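You operate a simulated robot arm through the tools that you are given. There is no shell and no other tool. Be economical: measure what you need, move in short steps, check, and stop when the job is done.

You run a simulated robot arm. Do the job below in one go: nothing can be reset, and whatever is moved stays where it is left.

## Task
Open the filling bench drawer.

Only the result counts: the job must be done as asked and must still hold three seconds after the hand-in. Knocking over, shifting, dropping, spilling or breaking anything else fails it.

## Robot
A 6-joint arm with a two-finger parallel gripper, fixed in place. Base frame: the origin is at the foot of the arm, x ahead of it, y to its left, z up. Readings come in m, rad, newtons and seconds.
With the tool pointing down near the work surface it reaches from about 0.22 to 0.62 m from the base axis. Its first joint turns from -1.152 to 1.152 rad. Payload 2.7 kg.
The TCP is the grasp point between the finger pads, 0.023 m short of the fingertips. In the tool frame z runs along the fingers and y along their closing line. The gripper opens to 0.094 m. The fingers are 0.038 m wide and 0.01 m thick; the gripper's body (0.054 by 0.096 m) begins 0.039 m behind the TCP.
Orientation is that of the tool frame in the base frame, as a unit quaternion [w, x, y, z]. With the fingers straight down and closing along the base's y, the tool's x points along the base's -x, its y along +y and its z along -z.

## Interface
- The arm moves only by the tool apply_moves. Its arguments are lists of equal length, an entry for each row: "linear": the shift along the base's x, y, z in units of 400 mm (1.0 is 400 mm), a list of three; "rotation": the turn, a rotation vector about the base's x, y, z in units of 120 degrees (1.0 is 120 degrees), a list of three; "fingers": the opening, from 0 (shut) to 1 (fully open). In form: {"linear": [[x, y, z], ...], "rotation": [[ax, ay, az], ...], "fingers": [fingers, ...]}. A call has 1 to 10 rows; each row is the pose to reach, as a shift and turn from the pose commanded when the call began. A call with a number of a shift or a turn outside -1 to 1 is refused whole. Each row takes 0.2 s and may step no farther than 0.05 m and 0.15 rad from the row before; otherwise, or with a gripper value out of range, the whole call is refused. A pose out of reach is approached as far as the arm can. The call stops where the force on the tool passes 40 N (or 10 N more than at its start, if that is more) or the arm is blocked; 0.2 s more then pass. The fingers move at their own pace (about 0.045 m/s each) and stop on an object; they squeeze with about 37 N. The grip force told is the motor's: it shows also when the fingers shut on nothing. Time passes only in rows, and 0.2 s behind the last, so rows that repeat a pose let the fingers close. It gives the time, the measured TCP pose, the force on the tool (base axes), the opening and the grip force at its end, in the units of the frame above (readings bear some noise).
- Cameras (640 x 400 px; columns grow to the right, rows downward): "scene" is fixed at [0.0678, -0.4738, 1.3595]; the picture's right is [0.49, -0.87, 0.00], its down [-0.81, -0.45, -0.36] and it looks along [0.32, 0.18, -0.93] (base axes); focal length 352 px, centre (320, 200). "wrist" rides on the gripper at [-0.039, 0, -0.044] in the tool frame; the picture's right is [0.00, -1.00, 0.00], its down [0.97, 0.00, -0.24] and it looks along [0.24, 0.00, 0.97] (tool axes); focal length 218 px, centre (320, 200).
- get_image(camera): a new picture of that camera. No time passes.
- point_at(camera, pixels): for up to 12 pixels [column, row] of the newest picture of that camera ("zoom" is the newest enlarged one), the place [x, y, z] in the base frame of the surface seen there, good to about 0.002 m. No time passes.
- close_up(camera, box): a new picture of the part [left, top, right, bottom] of that camera's present view, enlarged. No time passes.
- sign_off(): hands the job in; it is judged then, once.

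Keep the steps short. Do not move on a guess: measure, check each grasp and each placing, and mend mistakes. In all there are 60 turns and 26 pictures (those below and enlarged ones count). Leave the gripper open and the arm clear of the work at the hand-in unless told otherwise, and finish with a single line.

The tools are called by a JSON object that holds its "op" and its "data". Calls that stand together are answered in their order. apply_moves: Moves the arm, as the interface text tells. Its arguments: {"type":"object","properties":{"linear":{"type":"array"},"rotation":{"type":"array"},"fingers":{"type":"array"}},"required":["linear","rotation","fingers"]} The other tools are called the same way: get_image (camera) takes a picture; point_at (camera, pixels) gives the place of the surface under pixels of a picture; close_up (camera, box) takes an enlarged picture of a part of a camera's view; sign_off () hands the job in.

At the start:

```text
t: 0.0
tcp_pos: [0.2877, -0.234, 0.9408]
orientation: [0.0, -0.001, 1.0, 0.0]
wrist_force: [0.1, -0.4, -0.8]
grip_width: 0.0938
gripper_force: 0.0
```

scene: 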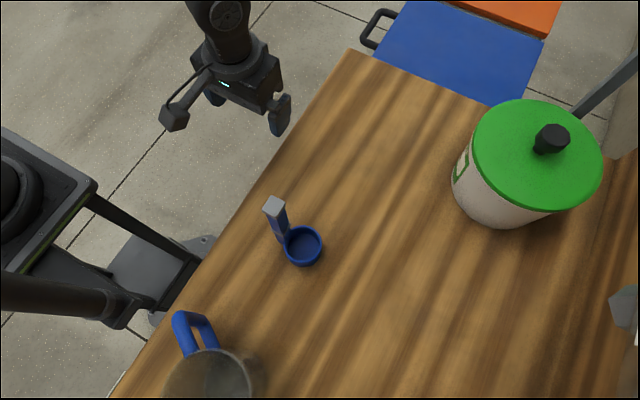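
wrist: 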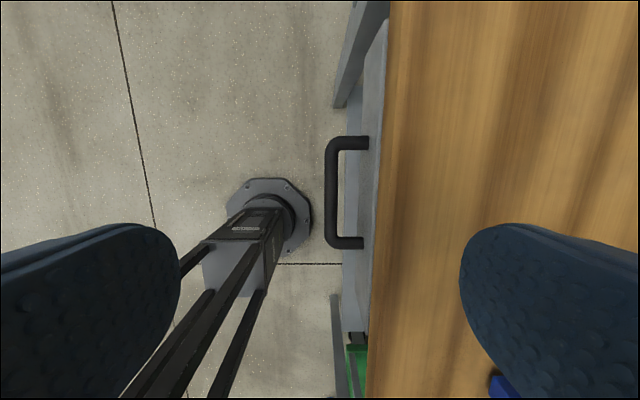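

I can see a handle on the bench's side face in the wrist view (about 330-370, 135-250), and another handle at the top of the scene view. I'll measure both first.

{"op": "point_at", "data": {"camera": "wrist", "pixels": [[331, 160], [331, 195], [331, 235], [355, 142], [355, 243], [374, 150], [374, 230], [378, 60], [355, 300], [395, 200], [346, 100], [365, 330]]}}

{"op": "point_at", "data": {"camera": "scene", "pixels": [[370, 25], [385, 13], [370, 45], [400, 30], [460, 50], [510, 15], [350, 60], [275, 205], [303, 245], [190, 330], [500, 200], [625, 305]]}}

{"op": "close_up", "data": {"camera": "wrist", "box": [240, 0, 480, 400]}}

{"op": "close_up", "data": {"camera": "scene", "box": [320, 0, 640, 200]}}

```text
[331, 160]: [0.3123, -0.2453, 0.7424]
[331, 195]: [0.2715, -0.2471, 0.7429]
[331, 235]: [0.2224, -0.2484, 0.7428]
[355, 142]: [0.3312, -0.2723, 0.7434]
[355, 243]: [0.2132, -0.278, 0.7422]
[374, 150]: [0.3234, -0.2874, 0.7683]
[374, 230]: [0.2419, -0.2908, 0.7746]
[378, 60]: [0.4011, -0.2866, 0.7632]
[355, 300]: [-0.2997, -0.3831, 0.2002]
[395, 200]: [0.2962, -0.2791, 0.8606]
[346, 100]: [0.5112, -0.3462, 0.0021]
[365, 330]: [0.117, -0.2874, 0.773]
```

```text
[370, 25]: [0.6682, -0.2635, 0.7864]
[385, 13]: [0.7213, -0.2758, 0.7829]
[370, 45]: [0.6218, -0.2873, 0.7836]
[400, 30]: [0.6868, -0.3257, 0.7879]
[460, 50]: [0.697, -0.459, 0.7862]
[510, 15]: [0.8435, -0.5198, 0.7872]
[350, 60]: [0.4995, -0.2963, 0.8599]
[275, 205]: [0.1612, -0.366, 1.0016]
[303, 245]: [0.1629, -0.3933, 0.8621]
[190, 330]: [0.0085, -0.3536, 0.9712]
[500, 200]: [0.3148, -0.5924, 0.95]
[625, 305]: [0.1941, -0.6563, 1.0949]
```

```text
1.00 times, centred on (360, 200) of wrist
```

zoom: 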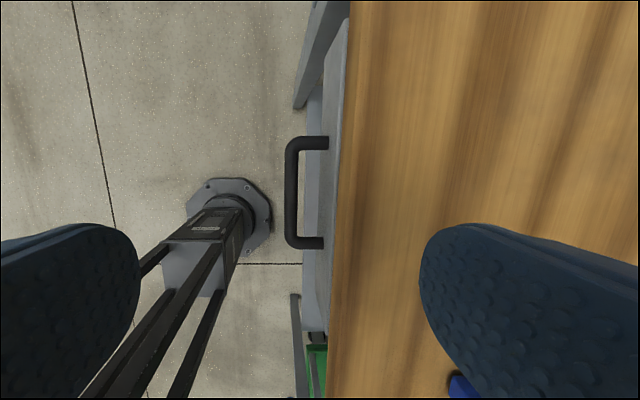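

```text
2.00 times, centred on (480, 100) of scene
```

zoom: 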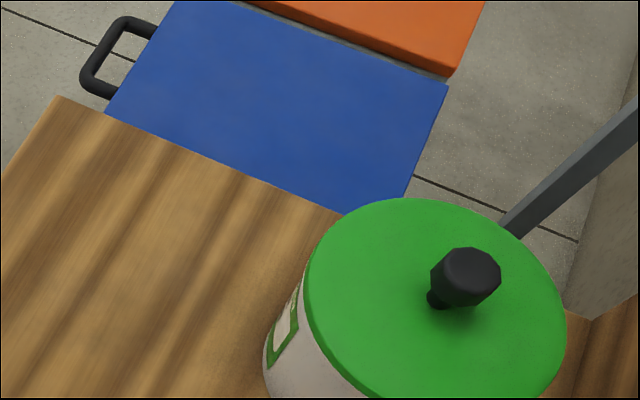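

The bar is at about y=-0.247, z=0.735, x=0.213-0.331. The drawer face is at y=-0.288, and the bench top overhangs it slightly at z=0.86. A straight-down grasp would hit the bench edge, so I'll back off toward +y and tilt the tool 60° to point at the drawer.

{"op": "apply_moves", "data": {"linear": [[-0.005, 0.036, 0], [-0.01, 0.072, 0], [-0.015, 0.107, 0], [-0.02, 0.143, 0], [-0.025, 0.178, -0.02], [-0.03, 0.214, -0.04], [-0.035, 0.25, -0.07], [-0.04, 0.285, -0.1]], "rotation": [[-0.0625, 0, 0], [-0.125, 0, 0], [-0.1875, 0, 0], [-0.25, 0, 0], [-0.3125, 0, 0], [-0.375, 0, 0], [-0.4375, 0, 0], [-0.5, 0, 0]], "fingers": [0.6, 0.6, 0.6, 0.6, 0.6, 0.6, 0.6, 0.6]}}

{"op": "get_image", "data": {"camera": "wrist"}}

```text
t: 1.8
tcp_pos: [0.2754, -0.1191, 0.8999]
orientation: [0.0, 0.0, 0.865, -0.501]
wrist_force: [-0.6, -0.5, -0.4]
grip_width: 0.0567
gripper_force: 0.0
out of reach, approached as far as the arm can: row 6, 7, 8
```

```text
21 pictures are left
```

wrist: 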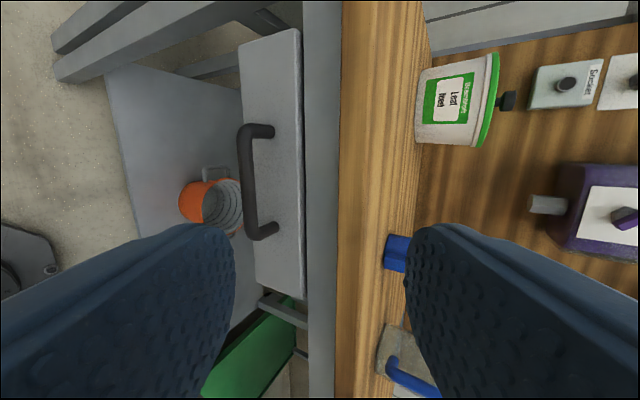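

Now the drawer front and handle show clearly (bar at about column 248, rows 140-225). The arm is close to its inner reach limit here. I'll measure the bar and face again.

{"op": "point_at", "data": {"camera": "wrist", "pixels": [[248, 150], [248, 175], [248, 200], [243, 175], [254, 175], [265, 131], [265, 231], [290, 100], [285, 180], [320, 180], [345, 180], [245, 60]]}}

{"op": "get_image", "data": {"camera": "scene"}}

```text
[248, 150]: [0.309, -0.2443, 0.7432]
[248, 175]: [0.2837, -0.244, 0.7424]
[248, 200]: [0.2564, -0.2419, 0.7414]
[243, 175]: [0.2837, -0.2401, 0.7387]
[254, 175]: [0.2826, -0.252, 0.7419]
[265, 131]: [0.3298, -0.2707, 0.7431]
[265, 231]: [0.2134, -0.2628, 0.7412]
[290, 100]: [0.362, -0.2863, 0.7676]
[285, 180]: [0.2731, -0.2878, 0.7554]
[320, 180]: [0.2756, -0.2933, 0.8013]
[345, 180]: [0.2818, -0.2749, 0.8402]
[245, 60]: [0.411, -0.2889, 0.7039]
```

```text
20 pictures are left
```

scene: 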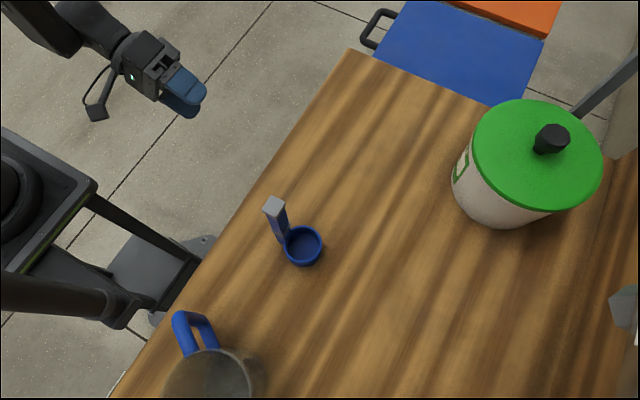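

The bar centre is at about y=-0.247, z=0.736. I'll go to a pre-grasp point back along the tool axis at x≈0.30, which is better for reach. The opening will be about 30 mm so the upper finger clears the drawer face.

{"op": "apply_moves", "data": {"linear": [[0.03, 0, -0.06], [0.075, 0, -0.15], [0.075, -0.04, -0.21], [0.075, -0.08, -0.26], [0.075, -0.145, -0.31]], "rotation": [[0, 0, 0], [0, 0, 0], [0, 0, 0], [0, 0, 0], [0, 0, 0]], "fingers": [0.32, 0.32, 0.32, 0.32, 0.32]}}

{"op": "get_image", "data": {"camera": "wrist"}}

```text
t: 3.0
tcp_pos: [0.3033, -0.1778, 0.7755]
orientation: [0.001, 0.0, 0.866, -0.5]
wrist_force: [0.0, 0.7, 0.5]
grip_width: 0.03
gripper_force: 0.1
```

```text
19 pictures are left
```

wrist: 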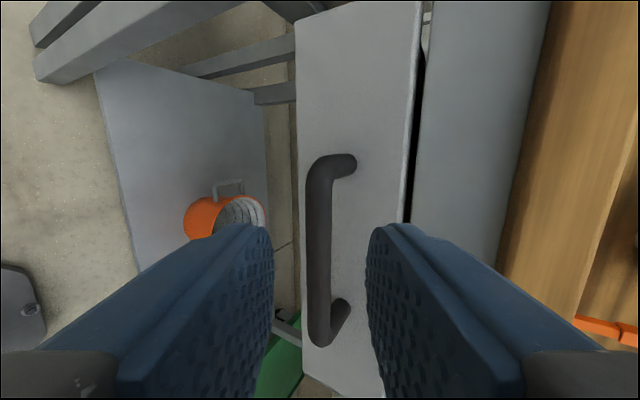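

The bar lies between the fingers, at about column 318. The pose is (0.303, -0.178, 0.776). I'll advance along the tool axis to (0.303, -0.243, 0.738).

{"op": "apply_moves", "data": {"linear": [[0, -0.054, -0.0315], [0, -0.108, -0.0625], [0, -0.1625, -0.094]], "rotation": [[0, 0, 0], [0, 0, 0], [0, 0, 0]], "fingers": [0.32, 0.32, 0.32]}}

{"op": "get_image", "data": {"camera": "wrist"}}

```text
t: 3.8
tcp_pos: [0.3042, -0.2421, 0.7384]
orientation: [0.0, -0.001, 0.866, -0.5]
wrist_force: [0.3, -0.3, -0.2]
grip_width: 0.03
gripper_force: 0.1
```

```text
18 pictures are left
```

wrist: 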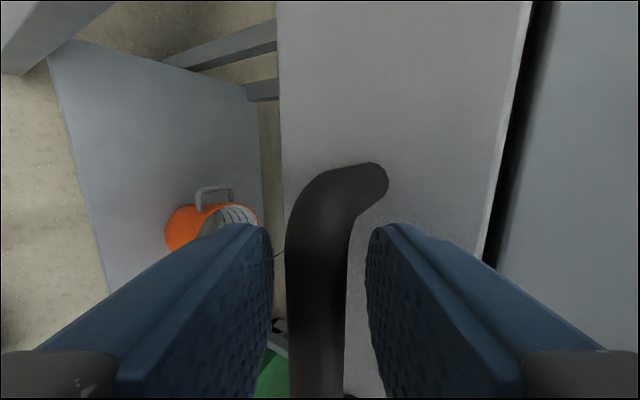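

The bar is centred between the fingers, so I'll close on it.

{"op": "apply_moves", "data": {"linear": [[0, 0, 0], [0, 0, 0], [0, 0, 0]], "rotation": [[0, 0, 0], [0, 0, 0], [0, 0, 0]], "fingers": [0, 0, 0]}}

```text
t: 4.6
tcp_pos: [0.3036, -0.2425, 0.7382]
orientation: [-0.002, 0.001, 0.866, -0.5]
wrist_force: [-18.1, 0.0, -3.9]
grip_width: 0.0157
gripper_force: 45.2
```

The fingers stopped at 15.7 mm, so the bar is held. I'll pull 40 mm straight out along +y in small steps.

{"op": "apply_moves", "data": {"linear": [[0, 0.02, 0], [0, 0.04, 0], [0, 0.06, 0], [0, 0.08, 0], [0, 0.1, 0]], "rotation": [[0, 0, 0], [0, 0, 0], [0, 0, 0], [0, 0, 0], [0, 0, 0]], "fingers": [0, 0, 0, 0, 0]}}

{"op": "get_image", "data": {"camera": "wrist"}}

{"op": "get_image", "data": {"camera": "scene"}}

```text
t: 5.8
tcp_pos: [0.3023, -0.2023, 0.7384]
orientation: [-0.002, 0.002, 0.866, -0.501]
wrist_force: [-23.4, 0.0, 1.8]
grip_width: 0.0162
gripper_force: 45.3
```

```text
17 pictures are left
```

wrist: 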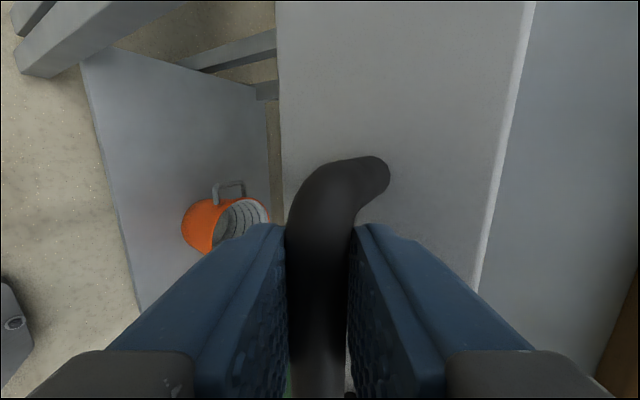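

```text
16 pictures are left
```

scene: 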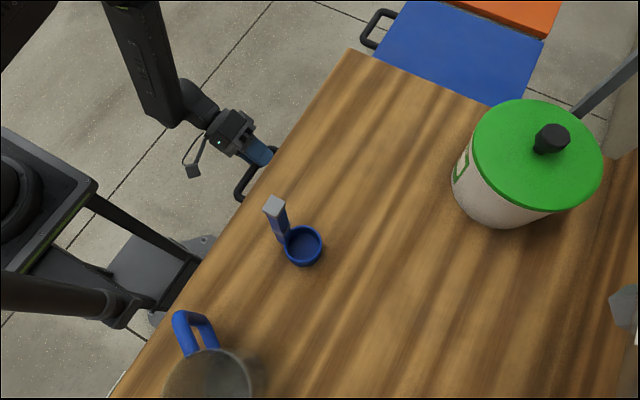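

The drawer came out 40 mm with the grip. There's a -23 N sideways load, so I'll ease x by -3 mm and keep pulling 80 mm more.

{"op": "apply_moves", "data": {"linear": [[-0.004, 0, 0], [-0.0075, 0.025, 0], [-0.0075, 0.05, 0], [-0.0075, 0.075, 0], [-0.0075, 0.1, 0], [-0.0075, 0.125, 0], [-0.0075, 0.15, 0], [-0.0075, 0.175, 0], [-0.0075, 0.2, 0]], "rotation": [[0, 0, 0], [0, 0, 0], [0, 0, 0], [0, 0, 0], [0, 0, 0], [0, 0, 0], [0, 0, 0], [0, 0, 0], [0, 0, 0]], "fingers": [0, 0, 0, 0, 0, 0, 0, 0, 0]}}

```text
t: 7.8
tcp_pos: [0.3022, -0.1224, 0.7389]
orientation: [0.001, 0.0, 0.866, -0.499]
wrist_force: [5.0, 0.1, -21.7]
grip_width: 0.016
gripper_force: 44.9
```

It has moved 120 mm and the grip holds. I'll lower 2 mm to relieve the vertical load and continue another 80 mm.

{"op": "apply_moves", "data": {"linear": [[0, 0, -0.004], [0, 0.025, -0.004], [0, 0.05, -0.004], [0, 0.075, -0.004], [0, 0.1, -0.004], [0, 0.125, -0.004], [0, 0.15, -0.004], [0, 0.175, -0.004], [0, 0.2, -0.004]], "rotation": [[0, 0, 0], [0, 0, 0], [0, 0, 0], [0, 0, 0], [0, 0, 0], [0, 0, 0], [0, 0, 0], [0, 0, 0], [0, 0, 0]], "fingers": [0, 0, 0, 0, 0, 0, 0, 0, 0]}}

{"op": "get_image", "data": {"camera": "scene"}}

{"op": "get_image", "data": {"camera": "wrist"}}

```text
t: 9.8
tcp_pos: [0.3023, -0.0409, 0.7387]
orientation: [0.001, 0.0, 0.864, -0.503]
wrist_force: [6.3, -0.6, 28.5]
grip_width: 0.0157
gripper_force: 44.7
```

```text
15 pictures are left
```

scene: 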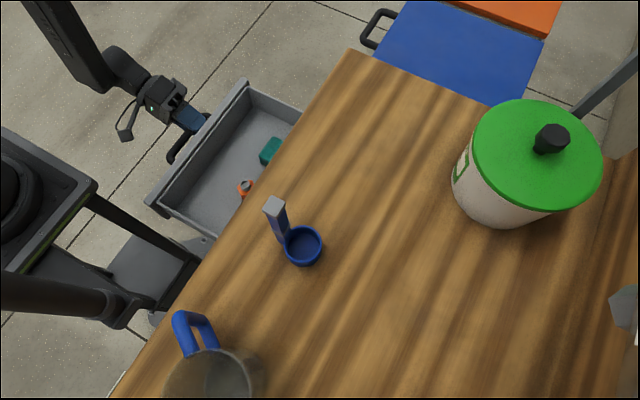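

```text
14 pictures are left
```

wrist: 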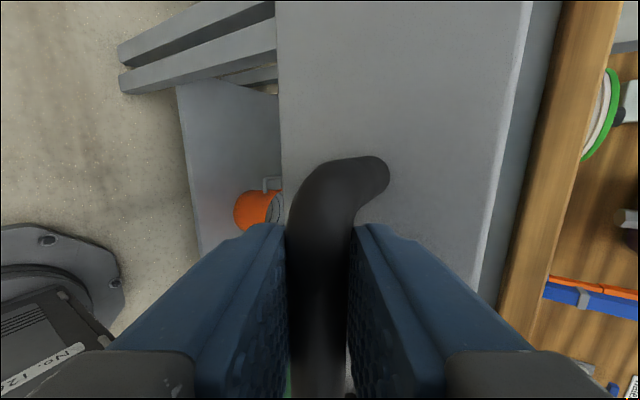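

The drawer is about 200 mm open with two items inside, and it's still free (y force about 0). Before looking for the stop, I'll check its clearance to the robot's stand.

{"op": "point_at", "data": {"camera": "scene", "pixels": [[152, 203], [160, 210], [245, 85], [94, 184], [60, 240], [115, 210], [140, 225], [120, 320], [178, 150], [190, 250], [270, 150], [245, 187]]}}

```text
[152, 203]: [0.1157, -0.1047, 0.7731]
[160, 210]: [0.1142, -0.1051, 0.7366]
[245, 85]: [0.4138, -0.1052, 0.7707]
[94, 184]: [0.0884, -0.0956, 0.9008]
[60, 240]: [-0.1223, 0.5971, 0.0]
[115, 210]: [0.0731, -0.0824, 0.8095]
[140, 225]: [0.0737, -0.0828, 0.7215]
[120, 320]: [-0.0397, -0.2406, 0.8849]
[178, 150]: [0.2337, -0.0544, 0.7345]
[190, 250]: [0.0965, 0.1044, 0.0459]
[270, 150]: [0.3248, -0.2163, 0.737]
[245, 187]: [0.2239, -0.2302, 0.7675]
```

The drawer's side (x=0.114) clears the stand (x≤0.088). I'll pull gently another 60 mm, looking for the end stop.

{"op": "apply_moves", "data": {"linear": [[0, 0, 0.003], [0, 0.02, 0.003], [0, 0.04, 0.003], [0, 0.06, 0.003], [0, 0.08, 0.003], [0, 0.1, 0.003], [0, 0.12, 0.003], [0, 0.135, 0.003], [0, 0.15, 0.003]], "rotation": [[0, 0, 0], [0, 0, 0], [0, 0, 0], [0, 0, 0], [0, 0, 0], [0, 0, 0], [0, 0, 0], [0, 0, 0], [0, 0, 0]], "fingers": [0, 0, 0, 0, 0, 0, 0, 0, 0]}}

```text
t: 11.8
tcp_pos: [0.3027, 0.0191, 0.7385]
orientation: [0.0, 0.002, 0.866, -0.499]
wrist_force: [4.4, -0.5, 12.4]
grip_width: 0.0156
gripper_force: 45.1
```

It's 260 mm out and still moving freely. I'll look before going further.

{"op": "get_image", "data": {"camera": "scene"}}

```text
13 pictures are left
```

scene: 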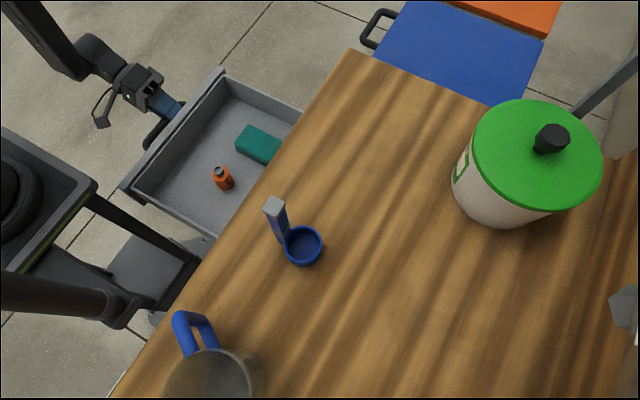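

It's well open with the contents upright and the stand clear. I'll creep out up to 40 mm more at slow speed to find the end stop.

{"op": "apply_moves", "data": {"linear": [[0, 0.01, 0.001], [0, 0.02, 0.001], [0, 0.03, 0.001], [0, 0.04, 0.001], [0, 0.05, 0.001], [0, 0.06, 0.001], [0, 0.07, 0.001], [0, 0.08, 0.001], [0, 0.09, 0.001], [0, 0.1, 0.001]], "rotation": [[0, 0, 0], [0, 0, 0], [0, 0, 0], [0, 0, 0], [0, 0, 0], [0, 0, 0], [0, 0, 0], [0, 0, 0], [0, 0, 0], [0, 0, 0]], "fingers": [0, 0, 0, 0, 0, 0, 0, 0, 0, 0]}}

```text
t: 12.7
tcp_pos: [0.3024, 0.0287, 0.7395]
orientation: [-0.002, 0.003, 0.864, -0.504]
wrist_force: [5.5, -9.6, -6.8]
grip_width: 0.0157
gripper_force: 44.7
stopped in row 4: the force on the tool passed its limit (the readings are from after the stop); the commanded pose is now the measured one
```

The end stop is reached at about 270 mm. I'll release the bar, opening only to about 30 mm.

{"op": "apply_moves", "data": {"linear": [[0, 0, 0], [0, 0, 0], [0, 0, 0]], "rotation": [[0, 0, 0], [0, 0, 0], [0, 0, 0]], "fingers": [0.32, 0.32, 0.32]}}

```text
t: 13.5
tcp_pos: [0.3012, 0.0292, 0.739]
orientation: [-0.002, 0.002, 0.864, -0.503]
wrist_force: [-0.2, 0.4, 0.1]
grip_width: 0.0301
gripper_force: 0.0
```

Released with no load left. Next I'll back out along the tool axis and then rise.

{"op": "apply_moves", "data": {"linear": [[0, 0.043, 0.025], [0, 0.086, 0.05], [0, 0.13, 0.075], [0, 0.173, 0.1], [0, 0.2, 0.15], [0, 0.2, 0.22], [0, 0.2, 0.3]], "rotation": [[0, 0, 0], [0, 0, 0], [0, 0, 0], [0, 0, 0], [0, 0, 0], [0, 0, 0], [0, 0, 0]], "fingers": [0.32, 0.32, 0.32, 0.6, 1, 1, 1]}}

{"op": "get_image", "data": {"camera": "scene"}}

{"op": "get_image", "data": {"camera": "wrist"}}

```text
t: 15.1
tcp_pos: [0.3003, 0.1091, 0.8576]
orientation: [-0.001, 0.002, 0.864, -0.504]
wrist_force: [-0.8, 0.9, 0.4]
grip_width: 0.0939
gripper_force: 0.0
```

```text
12 pictures are left
```

scene: 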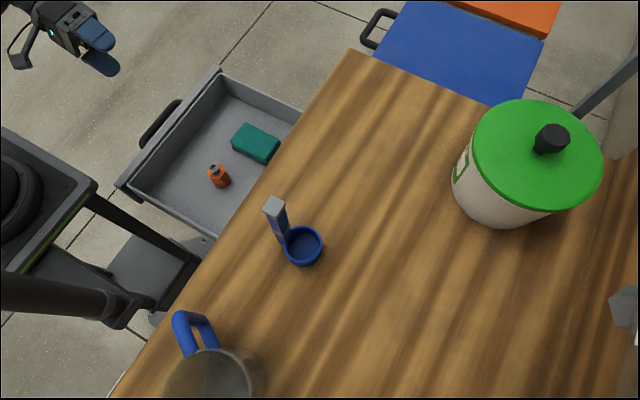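

```text
11 pictures are left
```

wrist: 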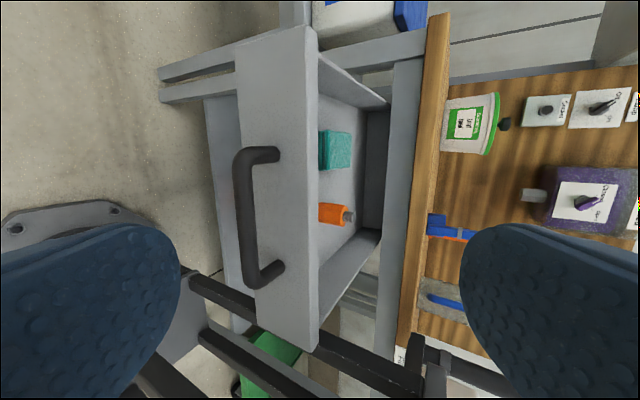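

The drawer is open, its contents are upright and the arm is clear. I'll let two seconds pass and confirm it isn't sliding back.

{"op": "point_at", "data": {"camera": "wrist", "pixels": [[243, 215], [280, 200]]}}

{"op": "apply_moves", "data": {"linear": [[0, 0, 0], [0, 0, 0], [0, 0, 0], [0, 0, 0], [0, 0, 0], [0, 0, 0], [0, 0, 0], [0, 0, 0], [0, 0, 0], [0, 0, 0]], "rotation": [[0, 0, 0], [0, 0, 0], [0, 0, 0], [0, 0, 0], [0, 0, 0], [0, 0, 0], [0, 0, 0], [0, 0, 0], [0, 0, 0], [0, 0, 0]], "fingers": [1, 1, 1, 1, 1, 1, 1, 1, 1, 1]}}

{"op": "get_image", "data": {"camera": "wrist"}}

{"op": "point_at", "data": {"camera": "wrist", "pixels": [[243, 215], [280, 200]]}}

```text
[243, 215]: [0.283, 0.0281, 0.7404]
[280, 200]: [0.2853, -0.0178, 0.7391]
```

```text
t: 17.3
tcp_pos: [0.2995, 0.1099, 0.8585]
orientation: [-0.003, 0.002, 0.864, -0.503]
wrist_force: [0.0, 0.0, 0.5]
grip_width: 0.0938
gripper_force: 0.0
```

```text
10 pictures are left
```

wrist: 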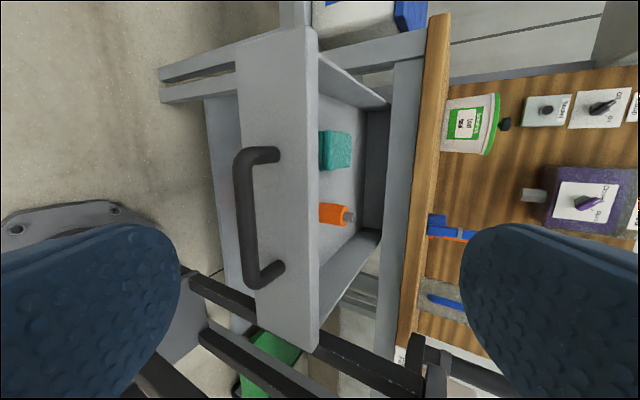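

```text
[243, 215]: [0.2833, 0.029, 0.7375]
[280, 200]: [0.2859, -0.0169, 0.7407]
```

The drawer hasn't moved after two seconds, so I'll hand in.

{"op": "sign_off", "data": {}}

```text
The job is handed in.
```

The filling bench drawer is open about 270 mm to its end stop; it held still for two seconds before I handed in, nothing else was disturbed, and the gripper is open and clear.
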